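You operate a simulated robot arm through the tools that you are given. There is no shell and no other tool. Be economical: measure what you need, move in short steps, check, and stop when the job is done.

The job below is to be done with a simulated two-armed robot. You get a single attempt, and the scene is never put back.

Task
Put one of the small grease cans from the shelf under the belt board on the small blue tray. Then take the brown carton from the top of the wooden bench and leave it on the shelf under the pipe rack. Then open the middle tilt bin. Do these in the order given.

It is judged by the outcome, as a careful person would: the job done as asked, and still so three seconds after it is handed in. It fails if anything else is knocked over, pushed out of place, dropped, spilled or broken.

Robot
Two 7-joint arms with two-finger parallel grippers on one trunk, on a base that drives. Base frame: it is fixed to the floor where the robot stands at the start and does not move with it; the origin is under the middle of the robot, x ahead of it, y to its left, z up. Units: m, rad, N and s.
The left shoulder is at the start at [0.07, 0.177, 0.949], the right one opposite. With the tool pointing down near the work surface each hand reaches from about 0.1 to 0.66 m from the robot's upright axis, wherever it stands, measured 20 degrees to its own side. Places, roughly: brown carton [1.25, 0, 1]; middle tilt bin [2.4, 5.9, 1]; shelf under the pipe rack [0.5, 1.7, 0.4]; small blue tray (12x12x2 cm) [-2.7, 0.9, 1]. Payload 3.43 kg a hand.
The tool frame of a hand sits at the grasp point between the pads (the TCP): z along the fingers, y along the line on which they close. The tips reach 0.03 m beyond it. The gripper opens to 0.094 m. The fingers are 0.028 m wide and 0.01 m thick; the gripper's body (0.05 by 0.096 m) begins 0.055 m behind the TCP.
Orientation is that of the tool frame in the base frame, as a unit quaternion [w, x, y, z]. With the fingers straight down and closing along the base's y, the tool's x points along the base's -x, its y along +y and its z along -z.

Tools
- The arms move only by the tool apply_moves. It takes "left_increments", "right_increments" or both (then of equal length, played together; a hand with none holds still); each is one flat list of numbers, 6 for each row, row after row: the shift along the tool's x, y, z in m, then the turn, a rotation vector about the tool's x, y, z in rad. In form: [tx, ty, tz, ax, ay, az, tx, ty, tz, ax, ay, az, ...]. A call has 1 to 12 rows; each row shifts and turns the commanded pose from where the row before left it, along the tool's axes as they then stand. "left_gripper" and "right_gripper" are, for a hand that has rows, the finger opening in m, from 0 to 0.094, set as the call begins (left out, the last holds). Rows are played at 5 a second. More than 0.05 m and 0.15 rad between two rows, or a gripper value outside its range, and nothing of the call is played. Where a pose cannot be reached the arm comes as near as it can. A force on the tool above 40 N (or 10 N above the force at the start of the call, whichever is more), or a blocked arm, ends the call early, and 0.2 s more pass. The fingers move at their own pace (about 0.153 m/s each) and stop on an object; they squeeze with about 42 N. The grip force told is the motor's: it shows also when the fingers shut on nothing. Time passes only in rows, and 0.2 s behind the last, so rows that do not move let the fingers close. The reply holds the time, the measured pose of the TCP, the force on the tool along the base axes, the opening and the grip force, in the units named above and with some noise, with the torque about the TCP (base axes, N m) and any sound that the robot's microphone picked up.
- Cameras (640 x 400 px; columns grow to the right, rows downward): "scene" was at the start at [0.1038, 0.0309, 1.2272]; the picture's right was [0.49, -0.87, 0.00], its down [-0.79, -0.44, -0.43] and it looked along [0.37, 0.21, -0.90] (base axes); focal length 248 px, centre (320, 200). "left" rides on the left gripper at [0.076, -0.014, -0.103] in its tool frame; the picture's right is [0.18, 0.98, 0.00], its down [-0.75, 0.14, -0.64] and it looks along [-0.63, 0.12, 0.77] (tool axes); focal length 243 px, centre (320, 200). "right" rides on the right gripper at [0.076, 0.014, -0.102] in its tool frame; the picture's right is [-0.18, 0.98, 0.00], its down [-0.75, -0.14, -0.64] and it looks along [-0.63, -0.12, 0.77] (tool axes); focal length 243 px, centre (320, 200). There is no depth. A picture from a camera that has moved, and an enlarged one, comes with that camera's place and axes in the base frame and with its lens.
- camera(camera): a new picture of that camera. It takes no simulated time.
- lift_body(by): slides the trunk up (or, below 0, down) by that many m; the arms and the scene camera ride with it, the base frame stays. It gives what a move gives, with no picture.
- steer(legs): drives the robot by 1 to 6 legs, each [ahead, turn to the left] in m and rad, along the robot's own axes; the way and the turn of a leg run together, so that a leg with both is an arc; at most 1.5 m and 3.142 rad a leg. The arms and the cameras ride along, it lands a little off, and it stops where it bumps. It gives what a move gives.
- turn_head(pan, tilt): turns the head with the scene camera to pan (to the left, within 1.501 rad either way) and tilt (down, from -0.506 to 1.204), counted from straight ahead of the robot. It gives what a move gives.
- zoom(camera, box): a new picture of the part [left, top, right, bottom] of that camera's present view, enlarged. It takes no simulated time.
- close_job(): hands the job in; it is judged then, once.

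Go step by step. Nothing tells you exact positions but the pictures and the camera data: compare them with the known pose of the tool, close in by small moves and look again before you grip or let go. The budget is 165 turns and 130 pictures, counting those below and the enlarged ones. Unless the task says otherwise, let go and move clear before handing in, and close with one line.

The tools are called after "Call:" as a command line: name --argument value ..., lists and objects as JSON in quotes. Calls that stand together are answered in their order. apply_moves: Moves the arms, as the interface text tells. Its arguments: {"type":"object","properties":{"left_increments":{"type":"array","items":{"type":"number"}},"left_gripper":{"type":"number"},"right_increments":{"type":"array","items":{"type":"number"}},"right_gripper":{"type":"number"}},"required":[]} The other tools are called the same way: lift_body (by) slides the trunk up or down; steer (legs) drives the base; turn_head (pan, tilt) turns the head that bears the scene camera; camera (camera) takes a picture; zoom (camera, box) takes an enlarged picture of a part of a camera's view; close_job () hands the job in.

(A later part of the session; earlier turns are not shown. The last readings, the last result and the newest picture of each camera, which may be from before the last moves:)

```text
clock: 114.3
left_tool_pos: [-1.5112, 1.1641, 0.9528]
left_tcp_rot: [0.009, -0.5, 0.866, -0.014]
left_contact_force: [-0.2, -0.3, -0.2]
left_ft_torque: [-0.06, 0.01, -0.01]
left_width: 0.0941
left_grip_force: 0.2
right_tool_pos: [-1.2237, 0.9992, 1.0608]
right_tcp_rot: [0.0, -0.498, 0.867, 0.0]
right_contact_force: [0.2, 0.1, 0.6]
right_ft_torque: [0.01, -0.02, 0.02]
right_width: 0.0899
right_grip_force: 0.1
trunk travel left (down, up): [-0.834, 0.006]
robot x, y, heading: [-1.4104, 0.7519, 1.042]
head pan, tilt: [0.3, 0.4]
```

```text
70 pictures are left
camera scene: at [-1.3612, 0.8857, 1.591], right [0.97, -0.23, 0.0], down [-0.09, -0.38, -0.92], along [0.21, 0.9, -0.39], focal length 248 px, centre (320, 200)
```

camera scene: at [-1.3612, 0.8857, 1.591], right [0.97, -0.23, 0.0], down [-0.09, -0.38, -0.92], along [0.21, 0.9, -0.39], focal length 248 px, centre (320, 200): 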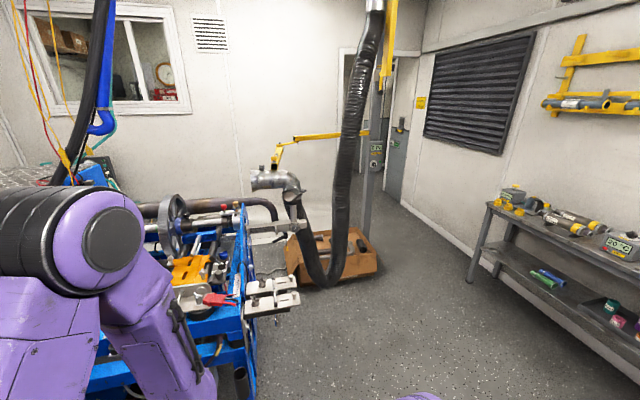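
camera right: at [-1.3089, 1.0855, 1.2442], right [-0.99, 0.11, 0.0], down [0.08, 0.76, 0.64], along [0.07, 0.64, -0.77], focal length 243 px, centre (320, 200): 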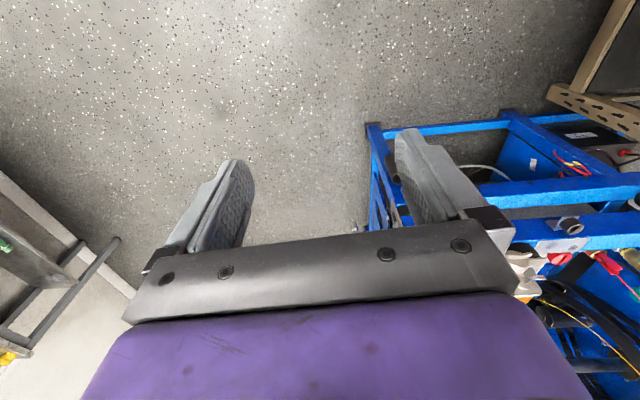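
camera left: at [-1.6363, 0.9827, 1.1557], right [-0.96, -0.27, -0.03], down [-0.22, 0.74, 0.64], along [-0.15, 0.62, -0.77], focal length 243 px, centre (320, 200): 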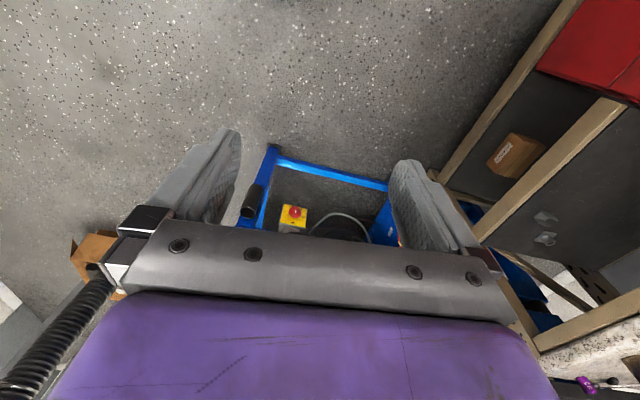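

Free now. I'll drive toward the lane beside the pipe-rack bench, heading for the doorway.

Call:
steer --legs '[[0, -0.512], [1.2, 0], [0.45, 0], [0, 1.04]]'

Call:
turn_head --pan 0.0 --tilt 0.35

Call:
camera --camera "scene"

Call:
turn_head --pan -0.9 --tilt 0.6

Call:
camera --camera "scene"

```text
clock: 126.9
left_tool_pos: [-0.2679, 1.9019, 0.9534]
left_tcp_rot: [-0.011, 0.712, -0.702, 0.011]
left_contact_force: [-0.7, -0.3, -0.3]
left_ft_torque: [-0.01, 0.02, 0.0]
left_width: 0.094
left_grip_force: 0.0
right_tool_pos: [0.0644, 1.9075, 1.0598]
right_tcp_rot: [0.0, 0.71, -0.705, 0.0]
right_contact_force: [-0.7, -0.3, 0.5]
right_ft_torque: [0.0, 0.0, -0.02]
right_width: 0.0899
right_grip_force: 0.0
trunk travel left (down, up): [-0.834, 0.006]
robot x, y, heading: [0.0299, 1.6013, 1.584]
head pan, tilt: [0.3, 0.4]
```

```text
clock: 127.7
left_tool_pos: [-0.2686, 1.9009, 0.9526]
left_tcp_rot: [-0.012, 0.712, -0.702, 0.012]
left_contact_force: [0.5, -1.1, -0.7]
left_ft_torque: [0.01, -0.01, -0.05]
left_width: 0.0939
left_grip_force: 0.2
right_tool_pos: [0.063, 1.907, 1.0607]
right_tcp_rot: [0.001, 0.71, -0.704, 0.0]
right_contact_force: [0.5, 0.1, -0.4]
right_ft_torque: [0.01, -0.03, -0.02]
right_width: 0.0901
right_grip_force: 0.1
trunk travel left (down, up): [-0.834, 0.006]
robot x, y, heading: [0.0335, 1.5997, 1.575]
head pan, tilt: [0.0, 0.351]
```

```text
69 pictures are left
camera scene: at [0.0312, 1.7437, 1.5955], right [1.0, 0.01, 0.0], down [0.0, -0.34, -0.94], along [-0.01, 0.94, -0.34], focal length 248 px, centre (320, 200)
```

scene: 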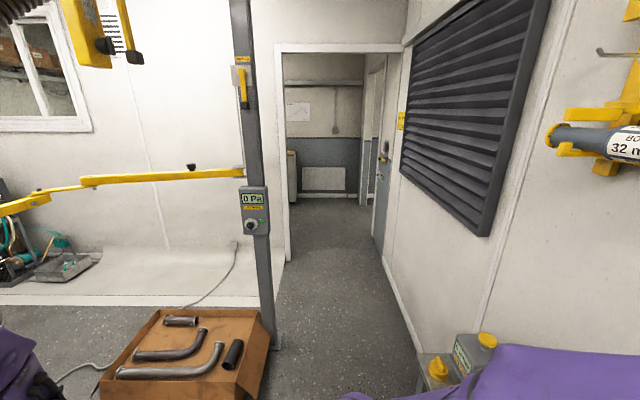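

```text
clock: 128.9
left_tool_pos: [-0.2665, 1.9021, 0.9524]
left_tcp_rot: [-0.012, 0.712, -0.702, 0.012]
left_contact_force: [1.4, -0.6, -0.3]
left_ft_torque: [-0.01, 0.0, -0.01]
left_width: 0.0939
left_grip_force: 0.1
right_tool_pos: [0.064, 1.9065, 1.0603]
right_tcp_rot: [0.0, 0.709, -0.705, 0.0]
right_contact_force: [0.3, 0.5, -0.1]
right_ft_torque: [0.01, -0.01, -0.01]
right_width: 0.0901
right_grip_force: 0.0
trunk travel left (down, up): [-0.834, 0.006]
robot x, y, heading: [0.0335, 1.5993, 1.577]
head pan, tilt: [-0.901, 0.6]
```

```text
68 pictures are left
camera scene: at [0.1009, 1.7062, 1.5728], right [0.63, -0.78, 0.0], down [-0.44, -0.35, -0.83], along [0.64, 0.52, -0.56], focal length 248 px, centre (320, 200)
```

scene: 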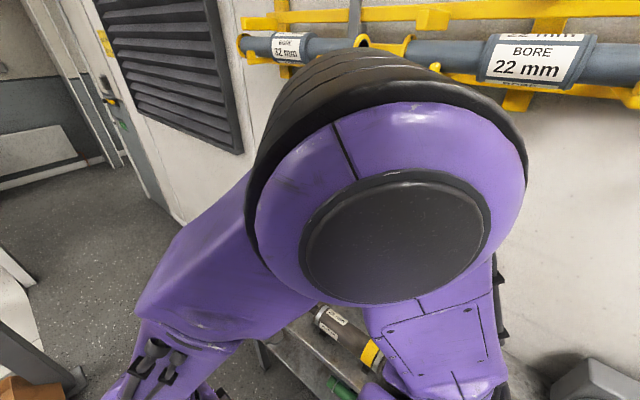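

The doorway (x≈-0.35…0.7, y≈4.15) is open. Driving through the lane.

Call:
steer --legs '[[1.0, 0], [0, -0.23], [0.7, 0], [0, 0.225], [0.5, 0]]'

Call:
turn_head --pan 0.0 --tilt 0.35

Call:
camera --camera "scene"

```text
clock: 134.9
left_tool_pos: [-0.2164, 2.9531, 0.9515]
left_tcp_rot: [0.004, -0.65, 0.759, -0.019]
left_contact_force: [-1.6, 0.7, 0.8]
left_ft_torque: [-0.08, -0.04, -0.01]
left_width: 0.0942
left_grip_force: 0.1
right_tool_pos: [0.113, 2.9049, 1.0594]
right_tcp_rot: [0.0, -0.643, 0.766, 0.001]
right_contact_force: [0.2, -0.2, 0.7]
right_ft_torque: [-0.02, 0.03, 0.01]
right_width: 0.0903
right_grip_force: 0.1
trunk travel left (down, up): [-0.834, 0.006]
robot x, y, heading: [0.0249, 2.6111, 1.4]
head pan, tilt: [-0.901, 0.6]
stopped in leg 2: the force on the tool passed its limit at 73 N (the readings are from after the stop); the commanded pose is now the measured one
```

```text
clock: 136.1
left_tool_pos: [-0.2156, 2.9539, 0.9514]
left_tcp_rot: [0.003, -0.651, 0.759, -0.019]
left_contact_force: [0.1, -5.2, -0.4]
left_ft_torque: [0.33, -0.09, 0.34]
left_width: 0.0943
left_grip_force: 0.1
right_tool_pos: [0.112, 2.9076, 1.0599]
right_tcp_rot: [0.0, -0.643, 0.766, 0.001]
right_contact_force: [-0.2, -0.5, 0.0]
right_ft_torque: [0.0, -0.01, 0.03]
right_width: 0.09
right_grip_force: 0.0
trunk travel left (down, up): [-0.834, 0.006]
robot x, y, heading: [0.0238, 2.612, 1.402]
head pan, tilt: [0.0, 0.351]
```

```text
67 pictures are left
camera scene: at [0.0511, 2.7517, 1.5955], right [0.99, -0.17, 0.0], down [-0.06, -0.34, -0.94], along [0.16, 0.93, -0.34], focal length 248 px, centre (320, 200)
```

scene: 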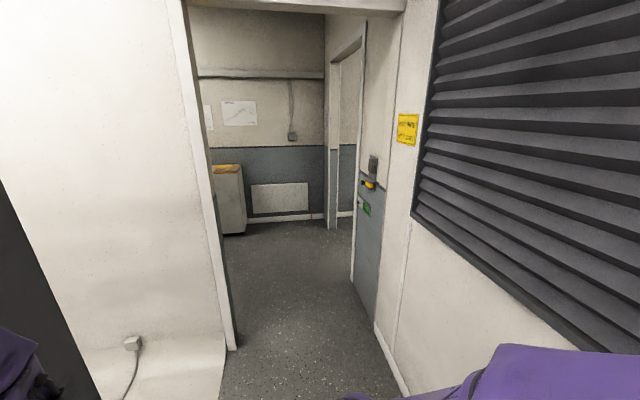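

The left hand touched the pillar. I look at it before backing straight off.

Call:
camera --camera "left"

Call:
turn_head --pan 0.7 --tilt 0.7

Call:
camera --camera "scene"

```text
66 pictures are left
camera left: at [-0.2167, 2.8788, 1.0566], right [-1.0, -0.03, -0.03], down [-0.04, 0.78, 0.62], along [0.0, 0.62, -0.78], focal length 243 px, centre (320, 200)
```

left: 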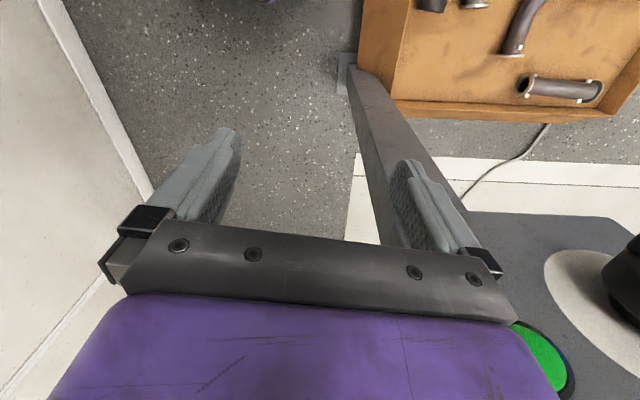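

```text
clock: 137.2
left_tool_pos: [-0.2157, 2.9533, 0.9513]
left_tcp_rot: [0.003, -0.651, 0.759, -0.019]
left_contact_force: [-0.5, -5.4, -1.4]
left_ft_torque: [0.31, -0.11, 0.3]
left_width: 0.0938
left_grip_force: 0.0
right_tool_pos: [0.1134, 2.9064, 1.0592]
right_tcp_rot: [-0.001, -0.643, 0.766, 0.0]
right_contact_force: [0.3, -0.4, -0.6]
right_ft_torque: [-0.01, -0.01, 0.02]
right_width: 0.0899
right_grip_force: 0.0
trunk travel left (down, up): [-0.834, 0.006]
robot x, y, heading: [0.0287, 2.61, 1.398]
head pan, tilt: [0.7, 0.7]
```

```text
65 pictures are left
camera scene: at [-0.0077, 2.7333, 1.5642], right [0.86, 0.5, 0.0], down [0.32, -0.56, -0.77], along [-0.39, 0.66, -0.64], focal length 248 px, centre (320, 200)
```

scene: 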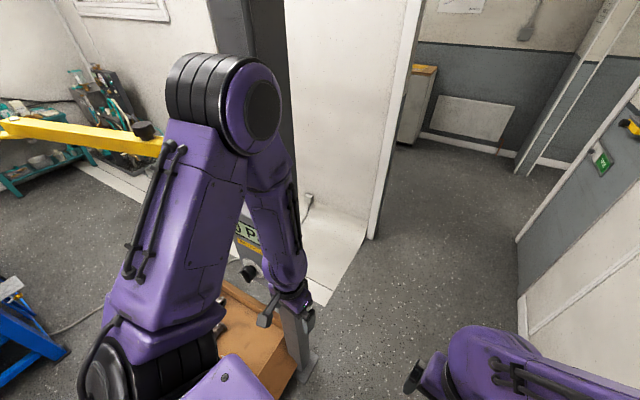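

Backing straight off, pulling the left hand inward, and passing the post with more room.

Call:
steer --legs '[[-0.22, 0]]'

Call:
apply_moves --left_increments '[0, -0.03, 0, 0, 0, 0, 0, -0.03, 0, 0, 0, 0, 0, -0.03, 0, 0, 0, 0, 0, -0.03, 0, 0, 0, 0]' --right_increments '[0, -0.015, 0, 0, 0, 0, 0, -0.015, 0, 0, 0, 0, 0, -0.015, 0, 0, 0, 0, 0, -0.015, 0, 0, 0, 0]'

Call:
steer --legs '[[0, -0.34], [0.46, 0]]'

Call:
camera --camera "scene"

```text
clock: 138.8
left_tool_pos: [-0.2557, 2.738, 0.951]
left_tcp_rot: [0.003, -0.653, 0.757, -0.02]
left_contact_force: [-0.5, 1.0, -0.4]
left_ft_torque: [0.0, 0.0, -0.03]
left_width: 0.0941
left_grip_force: 0.0
right_tool_pos: [0.073, 2.6913, 1.0601]
right_tcp_rot: [-0.001, -0.644, 0.765, 0.0]
right_contact_force: [-0.1, 0.2, -0.4]
right_ft_torque: [0.0, -0.04, 0.02]
right_width: 0.09
right_grip_force: 0.1
trunk travel left (down, up): [-0.834, 0.006]
robot x, y, heading: [-0.0158, 2.3966, 1.404]
head pan, tilt: [0.7, 0.7]
```

```text
clock: 139.8
left_tool_pos: [-0.1366, 2.7187, 0.9557]
left_tcp_rot: [0.003, -0.652, 0.758, -0.018]
left_contact_force: [-0.1, -0.9, -0.6]
left_ft_torque: [0.0, 0.02, -0.01]
left_width: 0.0942
left_grip_force: 0.1
right_tool_pos: [0.1342, 2.6795, 1.0603]
right_tcp_rot: [-0.001, -0.645, 0.765, 0.0]
right_contact_force: [0.3, -0.2, -1.1]
right_ft_torque: [-0.02, 0.03, -0.01]
right_width: 0.0901
right_grip_force: 0.0
trunk travel left (down, up): [-0.834, 0.006]
robot x, y, heading: [-0.0141, 2.39, 1.4]
head pan, tilt: [0.7, 0.7]
```

```text
clock: 143.7
left_tool_pos: [0.1997, 3.1408, 0.9569]
left_tcp_rot: [0.002, -0.514, 0.858, -0.019]
left_contact_force: [0.3, 0.3, 0.1]
left_ft_torque: [0.0, 0.03, -0.01]
left_width: 0.094
left_grip_force: 0.1
right_tool_pos: [0.4424, 3.0142, 1.0606]
right_tcp_rot: [0.0, -0.505, 0.863, 0.0]
right_contact_force: [0.3, 0.1, 0.5]
right_ft_torque: [0.0, 0.0, 0.0]
right_width: 0.0899
right_grip_force: 0.0
trunk travel left (down, up): [-0.834, 0.006]
robot x, y, heading: [0.208, 2.7907, 1.059]
head pan, tilt: [0.7, 0.7]
```

```text
64 pictures are left
camera scene: at [0.2168, 2.9202, 1.5642], right [0.98, 0.19, 0.0], down [0.12, -0.63, -0.77], along [-0.15, 0.75, -0.64], focal length 248 px, centre (320, 200)
```

scene: 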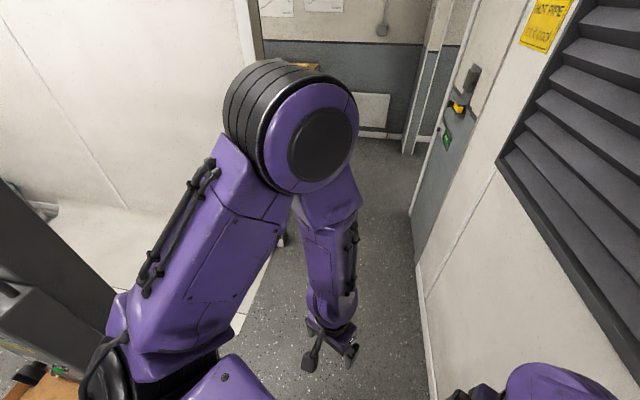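

Call:
steer --legs '[[0, 0.38], [0.6, 0]]'

Call:
turn_head --pan 0.0 --tilt 0.5

Call:
camera --camera "scene"

```text
clock: 148.2
left_tool_pos: [0.1377, 3.7109, 0.9564]
left_tcp_rot: [0.005, -0.672, 0.74, -0.018]
left_contact_force: [0.1, -0.1, -0.2]
left_ft_torque: [0.02, 0.0, 0.0]
left_width: 0.094
left_grip_force: 0.1
right_tool_pos: [0.4111, 3.6879, 1.06]
right_tcp_rot: [0.0, -0.665, 0.747, 0.0]
right_contact_force: [-0.8, -0.2, 0.4]
right_ft_torque: [0.01, 0.01, 0.01]
right_width: 0.0899
right_grip_force: 0.1
trunk travel left (down, up): [-0.834, 0.006]
robot x, y, heading: [0.2786, 3.3963, 1.46]
head pan, tilt: [0.7, 0.7]
```

```text
clock: 149.3
left_tool_pos: [0.1363, 3.712, 0.9557]
left_tcp_rot: [0.004, -0.673, 0.74, -0.019]
left_contact_force: [-0.3, 0.5, -1.0]
left_ft_torque: [0.01, 0.0, -0.02]
left_width: 0.0942
left_grip_force: 0.1
right_tool_pos: [0.4109, 3.6887, 1.0608]
right_tcp_rot: [0.0, -0.664, 0.748, 0.0]
right_contact_force: [0.2, -0.5, 0.1]
right_ft_torque: [-0.01, -0.03, -0.01]
right_width: 0.0902
right_grip_force: 0.0
trunk travel left (down, up): [-0.834, 0.006]
robot x, y, heading: [0.2781, 3.3891, 1.458]
head pan, tilt: [0.0, 0.499]
```

```text
63 pictures are left
camera scene: at [0.2965, 3.5348, 1.5818], right [0.99, -0.11, 0.0], down [-0.05, -0.48, -0.88], along [0.1, 0.87, -0.48], focal length 248 px, centre (320, 200)
```

scene: 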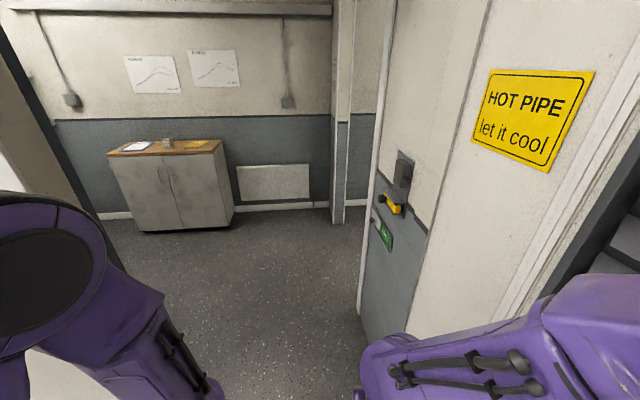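

Clear. Moving on through the doorway into the passage and turning right to look.

Call:
steer --legs '[[0, 0.12], [1.0, 0], [0.85, 0]]'

Call:
turn_head --pan -1.3 --tilt 0.3

Call:
camera --camera "scene"

```text
clock: 159.3
left_tool_pos: [0.1131, 5.5762, 0.9553]
left_tcp_rot: [-0.005, 0.713, -0.701, 0.018]
left_contact_force: [1.2, 0.0, 0.2]
left_ft_torque: [0.02, 0.01, -0.06]
left_width: 0.0942
left_grip_force: 0.1
right_tool_pos: [0.386, 5.5836, 1.0603]
right_tcp_rot: [0.0, -0.704, 0.71, 0.0]
right_contact_force: [-0.3, 0.0, 0.1]
right_ft_torque: [0.02, 0.01, 0.02]
right_width: 0.0899
right_grip_force: 0.1
trunk travel left (down, up): [-0.834, 0.006]
robot x, y, heading: [0.2892, 5.2784, 1.566]
head pan, tilt: [0.0, 0.499]
```

```text
clock: 160.8
left_tool_pos: [0.113, 5.5783, 0.9566]
left_tcp_rot: [-0.005, 0.712, -0.702, 0.019]
left_contact_force: [0.1, -0.3, 0.2]
left_ft_torque: [-0.02, -0.02, 0.0]
left_width: 0.0944
left_grip_force: 0.0
right_tool_pos: [0.3878, 5.5835, 1.0605]
right_tcp_rot: [0.0, -0.705, 0.709, -0.001]
right_contact_force: [-0.1, -0.5, -0.5]
right_ft_torque: [0.05, -0.01, 0.0]
right_width: 0.09
right_grip_force: 0.0
trunk travel left (down, up): [-0.834, 0.006]
robot x, y, heading: [0.2847, 5.2754, 1.568]
head pan, tilt: [-1.3, 0.3]
```

```text
62 pictures are left
camera scene: at [0.3802, 5.3528, 1.6002], right [0.26, -0.96, 0.0], down [-0.29, -0.08, -0.96], along [0.92, 0.25, -0.3], focal length 248 px, centre (320, 200)
```

scene: 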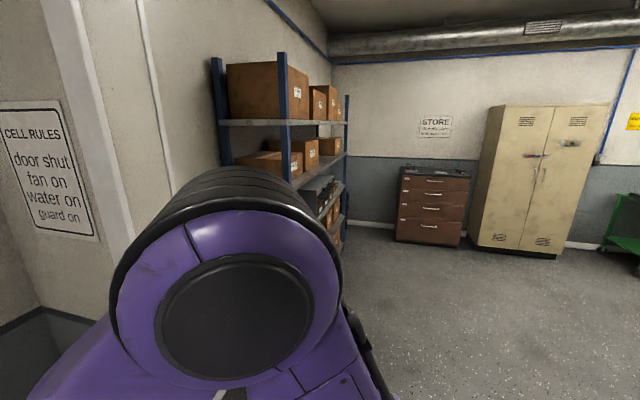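

Call:
steer --legs '[[0, -1.57]]'

Call:
turn_head --pan -0.2 --tilt 0.35

Call:
camera --camera "scene"

```text
clock: 165.0
left_tool_pos: [0.5886, 5.4566, 0.9553]
left_tcp_rot: [-0.01, -0.011, 1.0, -0.016]
left_contact_force: [-0.3, 1.4, -0.1]
left_ft_torque: [-0.04, 0.02, 0.0]
left_width: 0.0937
left_grip_force: 0.0
right_tool_pos: [0.5977, 5.1814, 1.0603]
right_tcp_rot: [-0.001, 0.0, 1.0, 0.0]
right_contact_force: [0.2, 0.0, -0.6]
right_ft_torque: [-0.03, -0.02, 0.03]
right_width: 0.09
right_grip_force: 0.0
trunk travel left (down, up): [-0.834, 0.006]
robot x, y, heading: [0.2896, 5.2768, 0.005]
head pan, tilt: [-1.3, 0.3]
```

```text
clock: 166.3
left_tool_pos: [0.5886, 5.4565, 0.9561]
left_tcp_rot: [-0.009, -0.011, 1.0, -0.016]
left_contact_force: [0.8, 0.2, 0.4]
left_ft_torque: [0.0, -0.01, -0.01]
left_width: 0.094
left_grip_force: 0.1
right_tool_pos: [0.5964, 5.1819, 1.0602]
right_tcp_rot: [0.0, 0.0, 1.0, -0.001]
right_contact_force: [0.1, 0.8, -0.5]
right_ft_torque: [0.04, 0.01, 0.03]
right_width: 0.09
right_grip_force: 0.0
trunk travel left (down, up): [-0.834, 0.006]
robot x, y, heading: [0.2894, 5.2778, 0.002]
head pan, tilt: [-0.201, 0.351]
```

```text
61 pictures are left
camera scene: at [0.4315, 5.2598, 1.5955], right [-0.2, -0.98, 0.0], down [-0.34, 0.07, -0.94], along [0.92, -0.18, -0.34], focal length 248 px, centre (320, 200)
```

scene: 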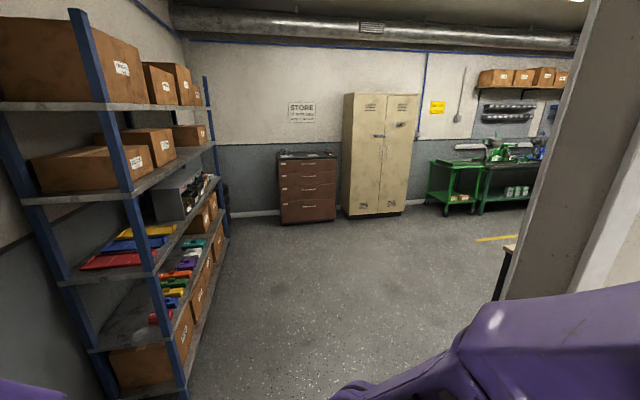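

The store room lies ahead. Drive in and turn right toward the wooden bench's direction.

Call:
steer --legs '[[1.4, 0], [0, -1.3]]'

Call:
turn_head --pan -0.2 --tilt 0.35

Call:
camera --camera "scene"

```text
clock: 176.4
left_tool_pos: [1.9201, 5.0592, 0.9555]
left_tcp_rot: [-0.017, 0.592, 0.806, -0.008]
left_contact_force: [0.3, -0.6, -0.1]
left_ft_torque: [0.02, -0.01, -0.02]
left_width: 0.0942
left_grip_force: 0.1
right_tool_pos: [1.6592, 4.9752, 1.0594]
right_tcp_rot: [-0.001, 0.601, 0.799, 0.0]
right_contact_force: [-0.2, 0.3, 0.4]
right_ft_torque: [0.02, 0.01, -0.01]
right_width: 0.0901
right_grip_force: 0.1
trunk travel left (down, up): [-0.834, 0.006]
robot x, y, heading: [1.6664, 5.295, -1.28]
head pan, tilt: [-0.201, 0.351]
```

```text
clock: 177.0
left_tool_pos: [1.9193, 5.0585, 0.9551]
left_tcp_rot: [-0.017, 0.592, 0.806, -0.007]
left_contact_force: [0.6, 0.3, -1.1]
left_ft_torque: [0.01, 0.02, -0.03]
left_width: 0.0941
left_grip_force: 0.1
right_tool_pos: [1.6589, 4.9763, 1.0602]
right_tcp_rot: [0.0, 0.601, 0.799, 0.0]
right_contact_force: [0.2, 0.2, 0.6]
right_ft_torque: [0.0, 0.03, 0.0]
right_width: 0.0902
right_grip_force: 0.1
trunk travel left (down, up): [-0.834, 0.006]
robot x, y, heading: [1.6698, 5.2959, -1.284]
head pan, tilt: [-0.201, 0.351]
```

```text
60 pictures are left
camera scene: at [1.6882, 5.157, 1.5955], right [-1.0, -0.09, 0.0], down [-0.03, 0.34, -0.94], along [0.08, -0.94, -0.34], focal length 248 px, centre (320, 200)
```

scene: 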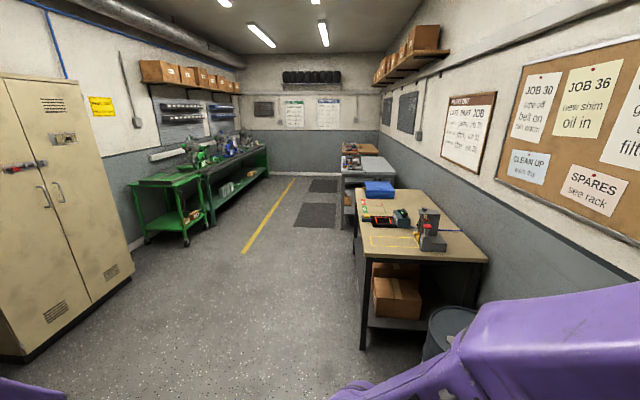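

Clear aisle; the far-right bench has a wooden top. Driving down the aisle.

Call:
steer --legs '[[0, 0.045], [1.15, 0], [0, -0.333], [1.4, 0], [1.2, 0]]'

Call:
turn_head --pan -0.5 --tilt 0.4

Call:
camera --camera "scene"

```text
clock: 196.8
left_tool_pos: [2.2643, 1.2762, 0.9554]
left_tcp_rot: [-0.018, 0.699, 0.714, -0.006]
left_contact_force: [0.1, 0.0, 0.5]
left_ft_torque: [0.04, -0.01, 0.02]
left_width: 0.094
left_grip_force: 0.1
right_tool_pos: [1.9898, 1.2682, 1.0603]
right_tcp_rot: [0.0, 0.707, 0.707, 0.0]
right_contact_force: [0.5, -0.1, 0.0]
right_ft_torque: [-0.01, 0.02, 0.0]
right_width: 0.0899
right_grip_force: 0.0
trunk travel left (down, up): [-0.834, 0.006]
robot x, y, heading: [2.0838, 1.5796, -1.573]
head pan, tilt: [-0.201, 0.351]
```

```text
clock: 197.6
left_tool_pos: [2.2637, 1.2749, 0.9559]
left_tcp_rot: [-0.018, 0.699, 0.715, -0.004]
left_contact_force: [-0.6, 0.0, -0.1]
left_ft_torque: [0.01, -0.01, 0.03]
left_width: 0.094
left_grip_force: 0.0
right_tool_pos: [1.9904, 1.2663, 1.0608]
right_tcp_rot: [-0.001, 0.708, 0.706, 0.001]
right_contact_force: [-0.3, 0.2, -0.6]
right_ft_torque: [-0.01, 0.01, -0.03]
right_width: 0.0903
right_grip_force: 0.0
trunk travel left (down, up): [-0.834, 0.006]
robot x, y, heading: [2.0859, 1.5709, -1.566]
head pan, tilt: [-0.499, 0.4]
```

```text
59 pictures are left
camera scene: at [2.0424, 1.4437, 1.591], right [-0.88, 0.48, 0.0], down [0.18, 0.34, -0.92], along [-0.44, -0.81, -0.39], focal length 248 px, centre (320, 200)
```

scene: 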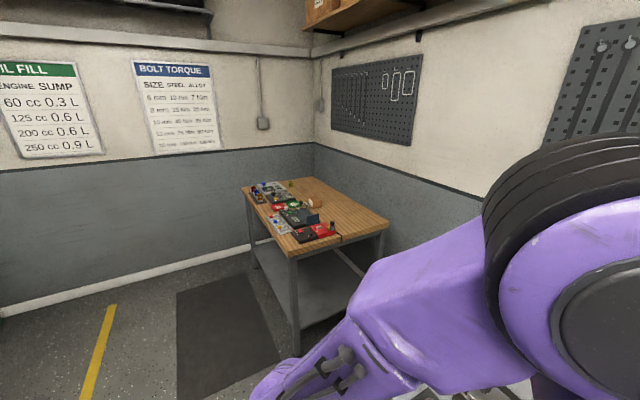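

Call:
zoom --camera "scene" --box '[235, 160, 395, 260]'

```text
4.00 times, centred on (315, 210) of scene
camera zoom: at [2.0424, 1.4437, 1.591], right [-0.88, 0.48, 0.0], down [0.18, 0.34, -0.92], along [-0.44, -0.81, -0.39], focal length 990 px, centre (340, 160)
```

zoom: 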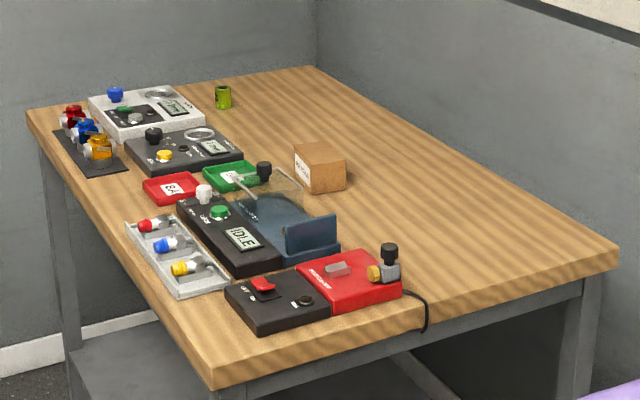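

The brown carton is near (1.29, 0.0) on the wooden bench (top z≈0.86), behind a small guard. I'll drive in front of the bench and look from there.

Call:
steer --legs '[[1.2, 0], [0.53, 0], [0, -1.57]]'

Call:
turn_head --pan 0.0 --tilt 0.65

Call:
camera --camera "scene"

```text
clock: 210.3
left_tool_pos: [1.8046, -0.3657, 0.9562]
left_tcp_rot: [-0.017, 1.0, 0.009, 0.01]
left_contact_force: [0.8, -0.4, -0.1]
left_ft_torque: [0.0, 0.0, -0.02]
left_width: 0.094
left_grip_force: 0.1
right_tool_pos: [1.7958, -0.0941, 1.0596]
right_tcp_rot: [0.0, 1.0, -0.002, 0.001]
right_contact_force: [0.1, -0.3, -0.5]
right_ft_torque: [0.0, -0.01, 0.01]
right_width: 0.0903
right_grip_force: 0.0
trunk travel left (down, up): [-0.834, 0.006]
robot x, y, heading: [2.103, -0.1895, -3.143]
head pan, tilt: [-0.499, 0.4]
```

```text
clock: 211.3
left_tool_pos: [1.8058, -0.3669, 0.9564]
left_tcp_rot: [-0.017, 1.0, 0.01, 0.009]
left_contact_force: [-1.6, -0.1, 0.7]
left_ft_torque: [0.02, -0.01, 0.02]
left_width: 0.0939
left_grip_force: 0.1
right_tool_pos: [1.7963, -0.0935, 1.0601]
right_tcp_rot: [0.001, 1.0, -0.002, 0.002]
right_contact_force: [0.3, -0.3, -0.1]
right_ft_torque: [-0.03, -0.02, 0.01]
right_width: 0.09
right_grip_force: 0.2
trunk travel left (down, up): [-0.834, 0.006]
robot x, y, heading: [2.1049, -0.1883, -3.141]
head pan, tilt: [0.0, 0.649]
```

```text
57 pictures are left
camera scene: at [1.9678, -0.1883, 1.5685], right [0.0, 1.0, 0.0], down [0.6, 0.0, -0.8], along [-0.8, 0.0, -0.6], focal length 248 px, centre (320, 200)
```

scene: 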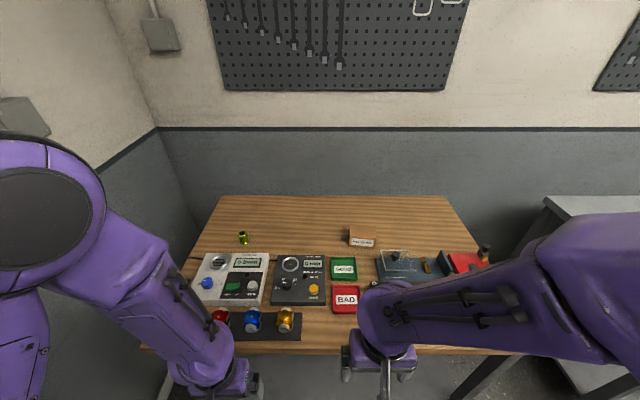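

Call:
zoom --camera "scene" --box '[270, 210, 430, 310]'

```text
4.00 times, centred on (350, 260) of scene
camera zoom: at [1.9678, -0.1883, 1.5685], right [0.0, 1.0, 0.0], down [0.6, 0.0, -0.8], along [-0.8, 0.0, -0.6], focal length 990 px, centre (200, -40)
```

zoom: 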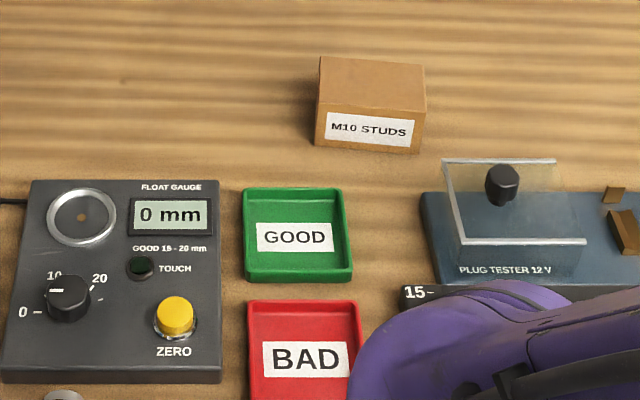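

Call:
zoom --camera "scene" --box '[340, 216, 388, 252]'

Call:
turn_head --pan -0.6 --tilt 0.8

Call:
camera --camera "scene"

```text
11.11 times, centred on (364, 234) of scene
camera zoom: at [1.9678, -0.1883, 1.5685], right [0.0, 1.0, 0.0], down [0.6, 0.0, -0.8], along [-0.8, 0.0, -0.6], focal length 2752 px, centre (-169, -178)
```

zoom: 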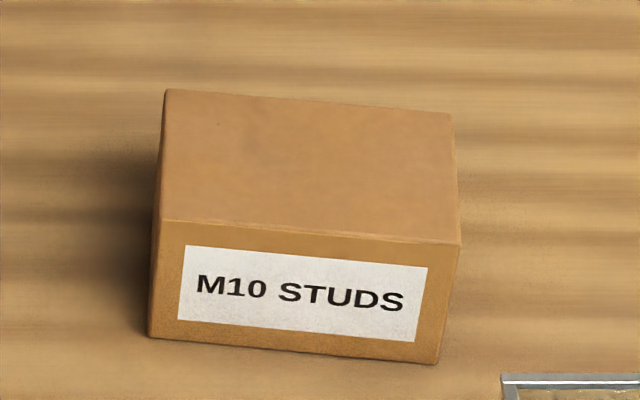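

```text
clock: 212.3
left_tool_pos: [1.804, -0.3674, 0.9554]
left_tcp_rot: [-0.017, 1.0, 0.009, 0.01]
left_contact_force: [-0.6, 0.1, -0.6]
left_ft_torque: [0.03, -0.01, -0.03]
left_width: 0.0941
left_grip_force: 0.0
right_tool_pos: [1.7967, -0.093, 1.0603]
right_tcp_rot: [-0.001, 1.0, -0.002, 0.001]
right_contact_force: [0.3, -0.4, -0.3]
right_ft_torque: [-0.01, 0.03, -0.02]
right_width: 0.0901
right_grip_force: 0.0
trunk travel left (down, up): [-0.834, 0.006]
robot x, y, heading: [2.1029, -0.19, -3.137]
head pan, tilt: [-0.6, 0.799]
```

```text
54 pictures are left
camera scene: at [1.9879, -0.143, 1.5559], right [0.56, 0.83, 0.0], down [0.59, -0.4, -0.7], along [-0.58, 0.39, -0.72], focal length 248 px, centre (320, 200)
```

scene: 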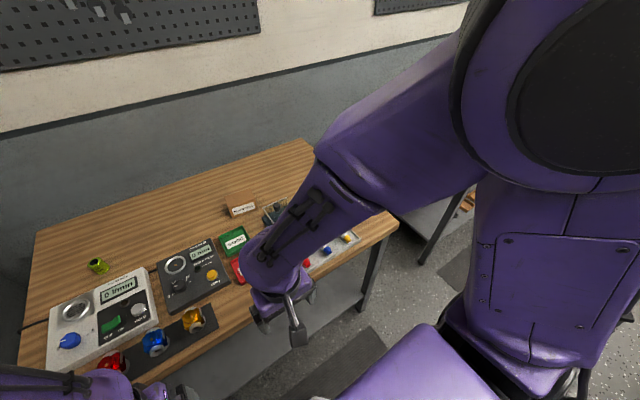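

The carton is about 9.9 × 6.4 × 5.8 cm, centre ≈(1.283, -0.025), so it must be gripped across its 6.4 cm side. I'll turn the robot so the right shoulder comes nearer and grip it with the hand pointing along -y, pitched 45° (also suited for the low shelf).

Call:
steer --legs '[[0, 1.566], [-0.27, 0], [0, -0.61], [0.17, 0]]'

Call:
apply_moves --right_increments '[0, 0, 0, 0, 0, -0.12, 0, 0, 0, 0, 0, -0.12, 0, 0, 0, 0, 0, -0.12, 0, 0, 0, 0, 0, -0.12, 0, 0, 0, 0, -0.131, 0, 0, 0, 0, 0, -0.131, 0, 0, 0, 0, 0, -0.131, 0, 0, 0, 0, 0, -0.131, 0, 0, 0, 0, 0, -0.131, 0, 0, 0, 0, 0, -0.131, 0]' --right_gripper 0.094

Call:
turn_head --pan -0.7 --tilt 0.7

Call:
camera --camera "scene"

```text
clock: 220.7
left_tool_pos: [1.9822, -0.4053, 0.9572]
left_tcp_rot: [-0.019, 0.882, 0.47, 0.0]
left_contact_force: [0.0, -0.1, 0.0]
left_ft_torque: [-0.03, 0.0, 0.0]
left_width: 0.094
left_grip_force: 0.0
right_tool_pos: [1.7544, -0.256, 1.061]
right_tcp_rot: [0.0, 0.887, 0.461, -0.001]
right_contact_force: [-0.2, 0.4, 0.4]
right_ft_torque: [-0.04, 0.03, 0.01]
right_width: 0.09
right_grip_force: 0.0
trunk travel left (down, up): [-0.834, 0.006]
robot x, y, heading: [2.0048, -0.0607, -2.183]
head pan, tilt: [-0.6, 0.799]
```

```text
clock: 222.9
left_tool_pos: [1.9826, -0.4087, 0.955]
left_tcp_rot: [-0.021, 0.882, 0.471, 0.001]
left_contact_force: [0.5, 0.4, -0.2]
left_ft_torque: [0.0, 0.0, -0.01]
left_width: 0.0938
left_grip_force: 0.1
right_tool_pos: [1.7581, -0.352, 1.0559]
right_tcp_rot: [0.254, 0.708, 0.608, -0.254]
right_contact_force: [-0.2, 0.4, 0.6]
right_ft_torque: [0.0, 0.02, 0.0]
right_width: 0.0941
right_grip_force: 0.0
right hand out of reach, approached as far as the arm can: row 6, 7, 8, 9, 10
trunk travel left (down, up): [-0.834, 0.006]
robot x, y, heading: [2.0093, -0.0605, -2.182]
head pan, tilt: [-0.6, 0.799]
```

```text
clock: 223.6
left_tool_pos: [1.983, -0.4081, 0.9551]
left_tcp_rot: [-0.019, 0.882, 0.47, 0.0]
left_contact_force: [0.5, 0.0, -0.6]
left_ft_torque: [0.02, 0.01, -0.01]
left_width: 0.094
left_grip_force: 0.0
right_tool_pos: [1.7601, -0.3508, 1.0564]
right_tcp_rot: [0.253, 0.708, 0.61, -0.252]
right_contact_force: [0.5, 0.1, -0.4]
right_ft_torque: [0.02, -0.01, -0.01]
right_width: 0.094
right_grip_force: 0.0
trunk travel left (down, up): [-0.834, 0.006]
robot x, y, heading: [2.0064, -0.0618, -2.179]
head pan, tilt: [-0.7, 0.7]
```

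```text
53 pictures are left
camera scene: at [1.8972, -0.1228, 1.5641], right [-0.26, 0.97, 0.0], down [0.62, 0.17, -0.76], along [-0.74, -0.2, -0.64], focal length 248 px, centre (320, 200)
```

scene: 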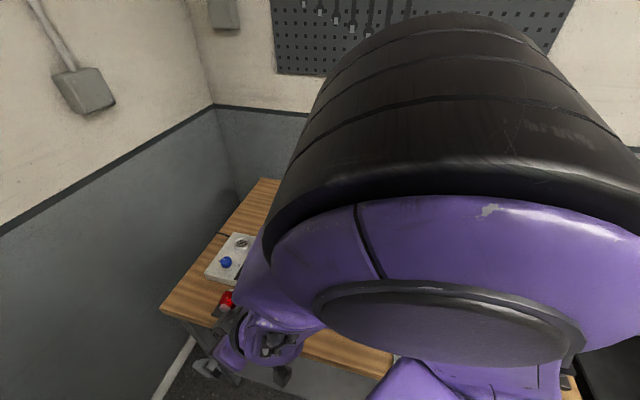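

The hand orientation is right. Now I sweep it out over the table at height.

Call:
apply_moves --right_increments '[-0.0065, -0.0485, 0.0025, 0, 0, 0, -0.0065, -0.0485, 0.0025, 0, 0, 0, -0.0065, -0.0485, 0.0025, 0, 0, 0, -0.0065, -0.0485, 0.0025, 0, 0, 0, -0.0065, -0.0485, 0.0025, 0, 0, 0, -0.0065, -0.0485, 0.0025, 0, 0, 0]'

Call:
camera --camera "right"

```text
clock: 225.0
left_tool_pos: [1.9799, -0.4075, 0.9561]
left_tcp_rot: [-0.018, 0.882, 0.471, 0.001]
left_contact_force: [0.1, 0.5, -0.3]
left_ft_torque: [-0.02, -0.06, 0.0]
left_width: 0.0942
left_grip_force: 0.1
right_tool_pos: [1.4577, -0.3509, 1.0578]
right_tcp_rot: [0.239, 0.705, 0.616, -0.255]
right_contact_force: [0.0, -0.6, -1.1]
right_ft_torque: [-0.01, -0.02, 0.01]
right_width: 0.0942
right_grip_force: 0.1
trunk travel left (down, up): [-0.834, 0.006]
robot x, y, heading: [2.007, -0.0613, -2.18]
head pan, tilt: [-0.7, 0.7]
```

```text
52 pictures are left
camera right: at [1.4875, -0.2284, 1.0847], right [0.96, -0.26, 0.14], down [-0.18, -0.13, 0.98], along [-0.23, -0.96, -0.17], focal length 243 px, centre (320, 200)
```

right: 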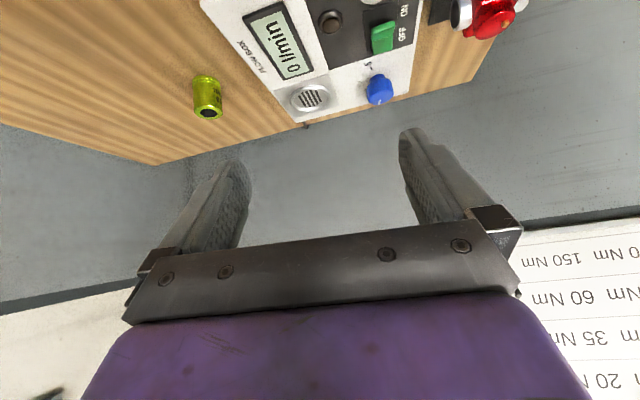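

Call:
apply_moves --right_increments '[-0.0045, -0.0413, 0.0027, 0, 0, 0, -0.0045, -0.0413, 0.0027, 0, 0, 0, -0.0045, -0.0413, 0.0027, 0, 0, 0, -0.0045, -0.0413, 0.0027, 0, 0, 0, 0.0357, -0.0059, -0.0298, 0, 0, 0, 0.0357, -0.0059, -0.0298, 0, 0, 0, 0.0357, -0.0059, -0.0298, 0, 0, 0, 0.0357, -0.0059, -0.0298, 0, 0, 0, 0.0357, -0.0059, -0.0298, 0, 0, 0, 0.0357, -0.0059, -0.0298, 0, 0, 0, 0.0357, -0.0059, -0.0298, 0, 0, 0, 0.0357, -0.0059, -0.0298, 0, 0, 0]'

Call:
camera --camera "right"

Call:
turn_head --pan -0.95 --tilt 0.75

Call:
camera --camera "scene"

```text
clock: 227.6
left_tool_pos: [1.9814, -0.4068, 0.9566]
left_tcp_rot: [-0.019, 0.882, 0.47, 0.0]
left_contact_force: [-0.2, -0.1, -0.1]
left_ft_torque: [-0.02, 0.01, 0.02]
left_width: 0.0937
left_grip_force: 0.0
right_tool_pos: [1.2945, 0.0274, 1.0482]
right_tcp_rot: [0.24, 0.704, 0.617, -0.258]
right_contact_force: [-0.1, 1.0, -0.5]
right_ft_torque: [-0.01, -0.03, -0.01]
right_width: 0.0939
right_grip_force: 0.0
trunk travel left (down, up): [-0.834, 0.006]
robot x, y, heading: [2.0087, -0.0602, -2.181]
head pan, tilt: [-0.7, 0.7]
```

```text
51 pictures are left
camera right: at [1.3236, 0.1482, 1.0764], right [0.96, -0.26, 0.14], down [-0.18, -0.12, 0.98], along [-0.23, -0.96, -0.16], focal length 243 px, centre (320, 200)
```

right: 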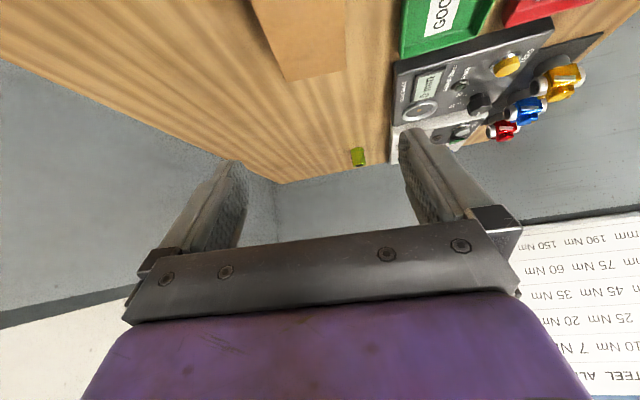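

```text
clock: 228.3
left_tool_pos: [1.9813, -0.4066, 0.9559]
left_tcp_rot: [-0.019, 0.882, 0.47, 0.001]
left_contact_force: [0.4, 0.8, 0.4]
left_ft_torque: [-0.02, -0.03, -0.01]
left_width: 0.094
left_grip_force: 0.0
right_tool_pos: [1.2935, 0.0236, 1.0484]
right_tcp_rot: [0.24, 0.705, 0.616, -0.257]
right_contact_force: [0.5, 0.3, 0.5]
right_ft_torque: [-0.03, -0.02, 0.0]
right_width: 0.0941
right_grip_force: 0.1
trunk travel left (down, up): [-0.834, 0.006]
robot x, y, heading: [2.005, -0.0586, -2.182]
head pan, tilt: [-0.949, 0.75]
```

```text
50 pictures are left
camera scene: at [1.8958, -0.1019, 1.5598], right [-0.01, 1.0, 0.0], down [0.68, 0.01, -0.73], along [-0.73, -0.01, -0.68], focal length 248 px, centre (320, 200)
```

scene: 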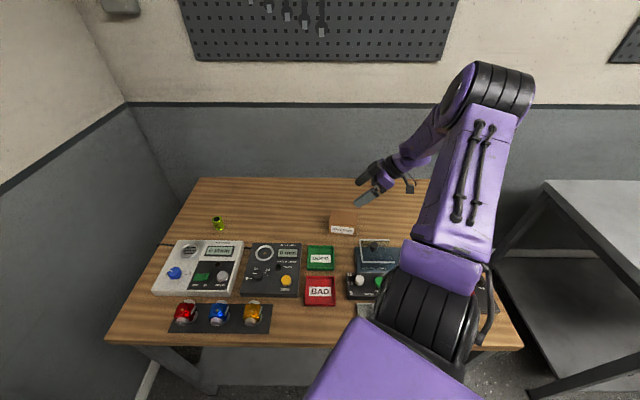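

Call:
apply_moves --right_increments '[0.0351, -0.0019, 0.007, 0, 0, 0, 0.0351, -0.0019, 0.007, 0, 0, 0, 0, 0, 0.02, 0, 0, 0, 0, 0, 0.02, 0, 0, 0]'

Call:
camera --camera "right"

Call:
zoom --camera "scene" --box '[300, 160, 428, 240]'

```text
clock: 229.3
left_tool_pos: [1.9798, -0.4073, 0.956]
left_tcp_rot: [-0.018, 0.883, 0.47, 0.001]
left_contact_force: [-0.1, -0.3, -0.1]
left_ft_torque: [-0.01, 0.02, -0.02]
left_width: 0.0941
left_grip_force: 0.0
right_tool_pos: [1.2934, 0.0412, 0.9617]
right_tcp_rot: [0.24, 0.706, 0.616, -0.256]
right_contact_force: [0.0, 0.4, -0.2]
right_ft_torque: [-0.02, 0.0, -0.03]
right_width: 0.0939
right_grip_force: 0.0
trunk travel left (down, up): [-0.834, 0.006]
robot x, y, heading: [2.0081, -0.0612, -2.179]
head pan, tilt: [-0.949, 0.75]
```

```text
49 pictures are left
camera right: at [1.3231, 0.1635, 0.9897], right [0.96, -0.26, 0.14], down [-0.18, -0.12, 0.98], along [-0.24, -0.96, -0.17], focal length 243 px, centre (320, 200)
```

right: 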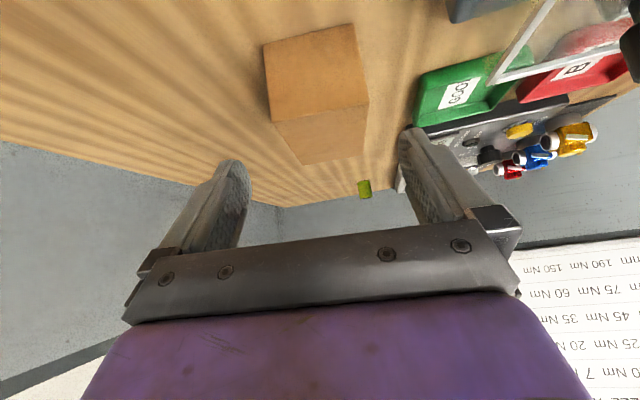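

```text
5.00 times, centred on (364, 200) of scene
camera zoom: at [1.8955, -0.1018, 1.5598], right [-0.01, 1.0, 0.0], down [0.68, 0.01, -0.73], along [-0.73, -0.01, -0.68], focal length 1238 px, centre (100, 200)
```

zoom: 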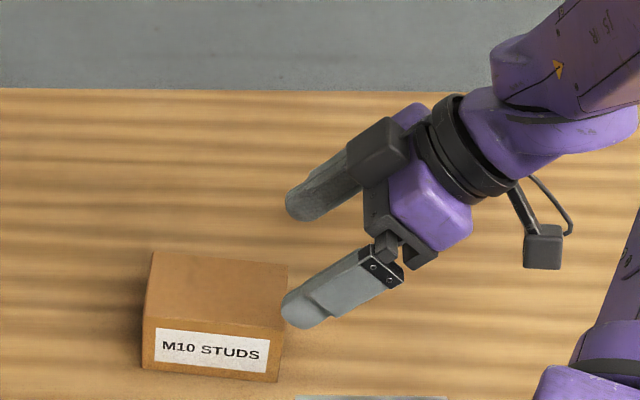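

Call:
apply_moves --right_increments '[-0.0007, 0.001, 0.031, 0, 0, 0, -0.0007, 0.001, 0.031, 0, 0, 0, -0.0007, 0.001, 0.031, 0, 0, 0, 0, 0, 0, 0, 0, 0]'

Call:
camera --camera "right"

Call:
zoom --camera "scene" --box '[300, 180, 428, 260]'

```text
clock: 230.3
left_tool_pos: [1.9814, -0.4065, 0.9547]
left_tcp_rot: [-0.02, 0.882, 0.47, 0.0]
left_contact_force: [0.2, 0.1, -0.4]
left_ft_torque: [-0.01, 0.03, -0.01]
left_width: 0.0939
left_grip_force: 0.0
right_tool_pos: [1.2911, -0.0216, 0.893]
right_tcp_rot: [0.24, 0.705, 0.617, -0.256]
right_contact_force: [0.1, -0.9, -0.1]
right_ft_torque: [-0.01, 0.0, 0.0]
right_width: 0.094
right_grip_force: 0.0
trunk travel left (down, up): [-0.834, 0.006]
robot x, y, heading: [2.0086, -0.0603, -2.182]
head pan, tilt: [-0.949, 0.75]
```

```text
47 pictures are left
camera right: at [1.3206, 0.1009, 0.9213], right [0.96, -0.26, 0.14], down [-0.18, -0.12, 0.98], along [-0.24, -0.96, -0.17], focal length 243 px, centre (320, 200)
```

right: 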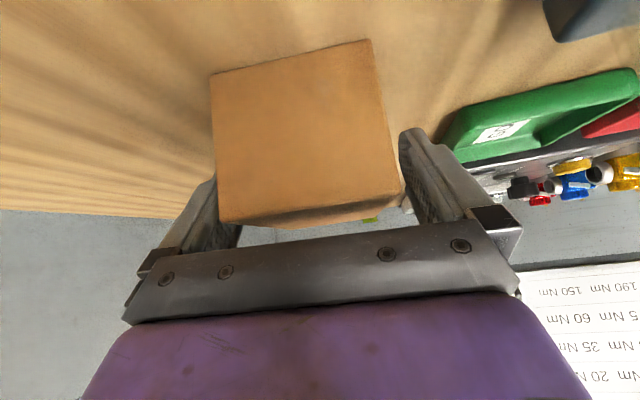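

```text
5.00 times, centred on (364, 220) of scene
camera zoom: at [1.8965, -0.1018, 1.5599], right [-0.01, 1.0, 0.0], down [0.68, 0.01, -0.73], along [-0.73, -0.01, -0.68], focal length 1238 px, centre (100, 100)
```

zoom: 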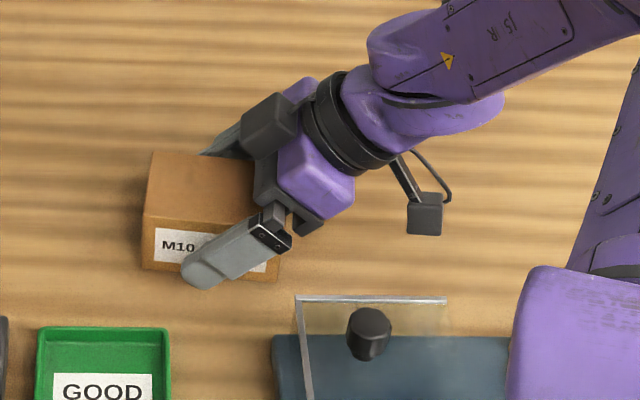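

Fingers straddle the carton; closing.

Call:
apply_moves --right_increments '[0, 0, 0, 0, 0, 0, 0, 0, 0, 0, 0, 0, 0, 0, 0, 0, 0, 0, 0, 0, 0, 0, 0, 0]' --right_gripper 0.04

Call:
apply_moves --right_increments '[-0.013, 0, -0.015, 0, 0, 0, -0.013, 0, -0.015, 0, 0, 0, -0.02, 0, -0.022, 0, 0, 0, -0.02, 0, -0.022, 0, 0, 0, -0.02, 0, -0.022, 0, 0, 0]'

Call:
camera --camera "scene"

Call:
camera --camera "right"

```text
clock: 231.3
left_tool_pos: [1.982, -0.4075, 0.9551]
left_tcp_rot: [-0.019, 0.882, 0.47, 0.001]
left_contact_force: [-0.1, -0.2, 0.3]
left_ft_torque: [0.0, 0.0, -0.02]
left_width: 0.0941
left_grip_force: 0.1
right_tool_pos: [1.2918, -0.0205, 0.8937]
right_tcp_rot: [0.24, 0.704, 0.617, -0.256]
right_contact_force: [-1.2, 0.0, 1.4]
right_ft_torque: [0.02, 0.23, -0.13]
right_width: 0.0696
right_grip_force: 42.3
trunk travel left (down, up): [-0.834, 0.006]
robot x, y, heading: [2.0094, -0.0615, -2.178]
head pan, tilt: [-0.949, 0.75]
```

```text
clock: 232.6
left_tool_pos: [1.9816, -0.4085, 0.9537]
left_tcp_rot: [-0.019, 0.883, 0.47, 0.0]
left_contact_force: [0.4, 0.6, 0.2]
left_ft_torque: [0.03, 0.0, 0.0]
left_width: 0.0937
left_grip_force: 0.1
right_tool_pos: [1.2889, -0.0216, 1.0228]
right_tcp_rot: [0.24, 0.704, 0.617, -0.256]
right_contact_force: [0.3, 0.0, -4.5]
right_ft_torque: [0.03, 0.0, 0.0]
right_width: 0.0695
right_grip_force: 42.4
trunk travel left (down, up): [-0.834, 0.006]
robot x, y, heading: [2.0118, -0.0593, -2.182]
head pan, tilt: [-0.949, 0.75]
```

```text
45 pictures are left
camera scene: at [1.8967, -0.1025, 1.5598], right [-0.01, 1.0, 0.0], down [0.68, 0.01, -0.73], along [-0.73, -0.01, -0.68], focal length 248 px, centre (320, 200)
```

scene: 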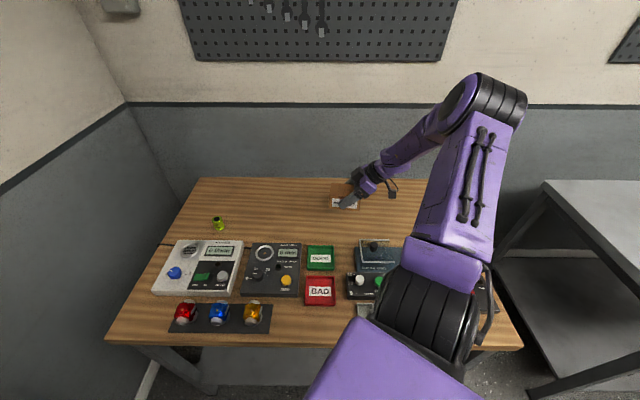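

```text
44 pictures are left
camera right: at [1.3184, 0.1001, 1.051], right [0.96, -0.26, 0.14], down [-0.18, -0.13, 0.98], along [-0.24, -0.96, -0.17], focal length 243 px, centre (320, 200)
```

right: 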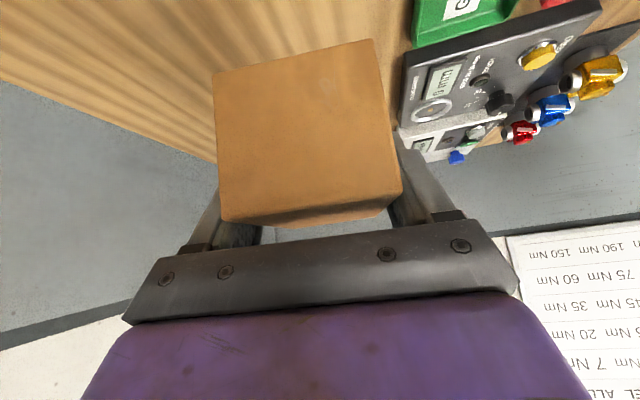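

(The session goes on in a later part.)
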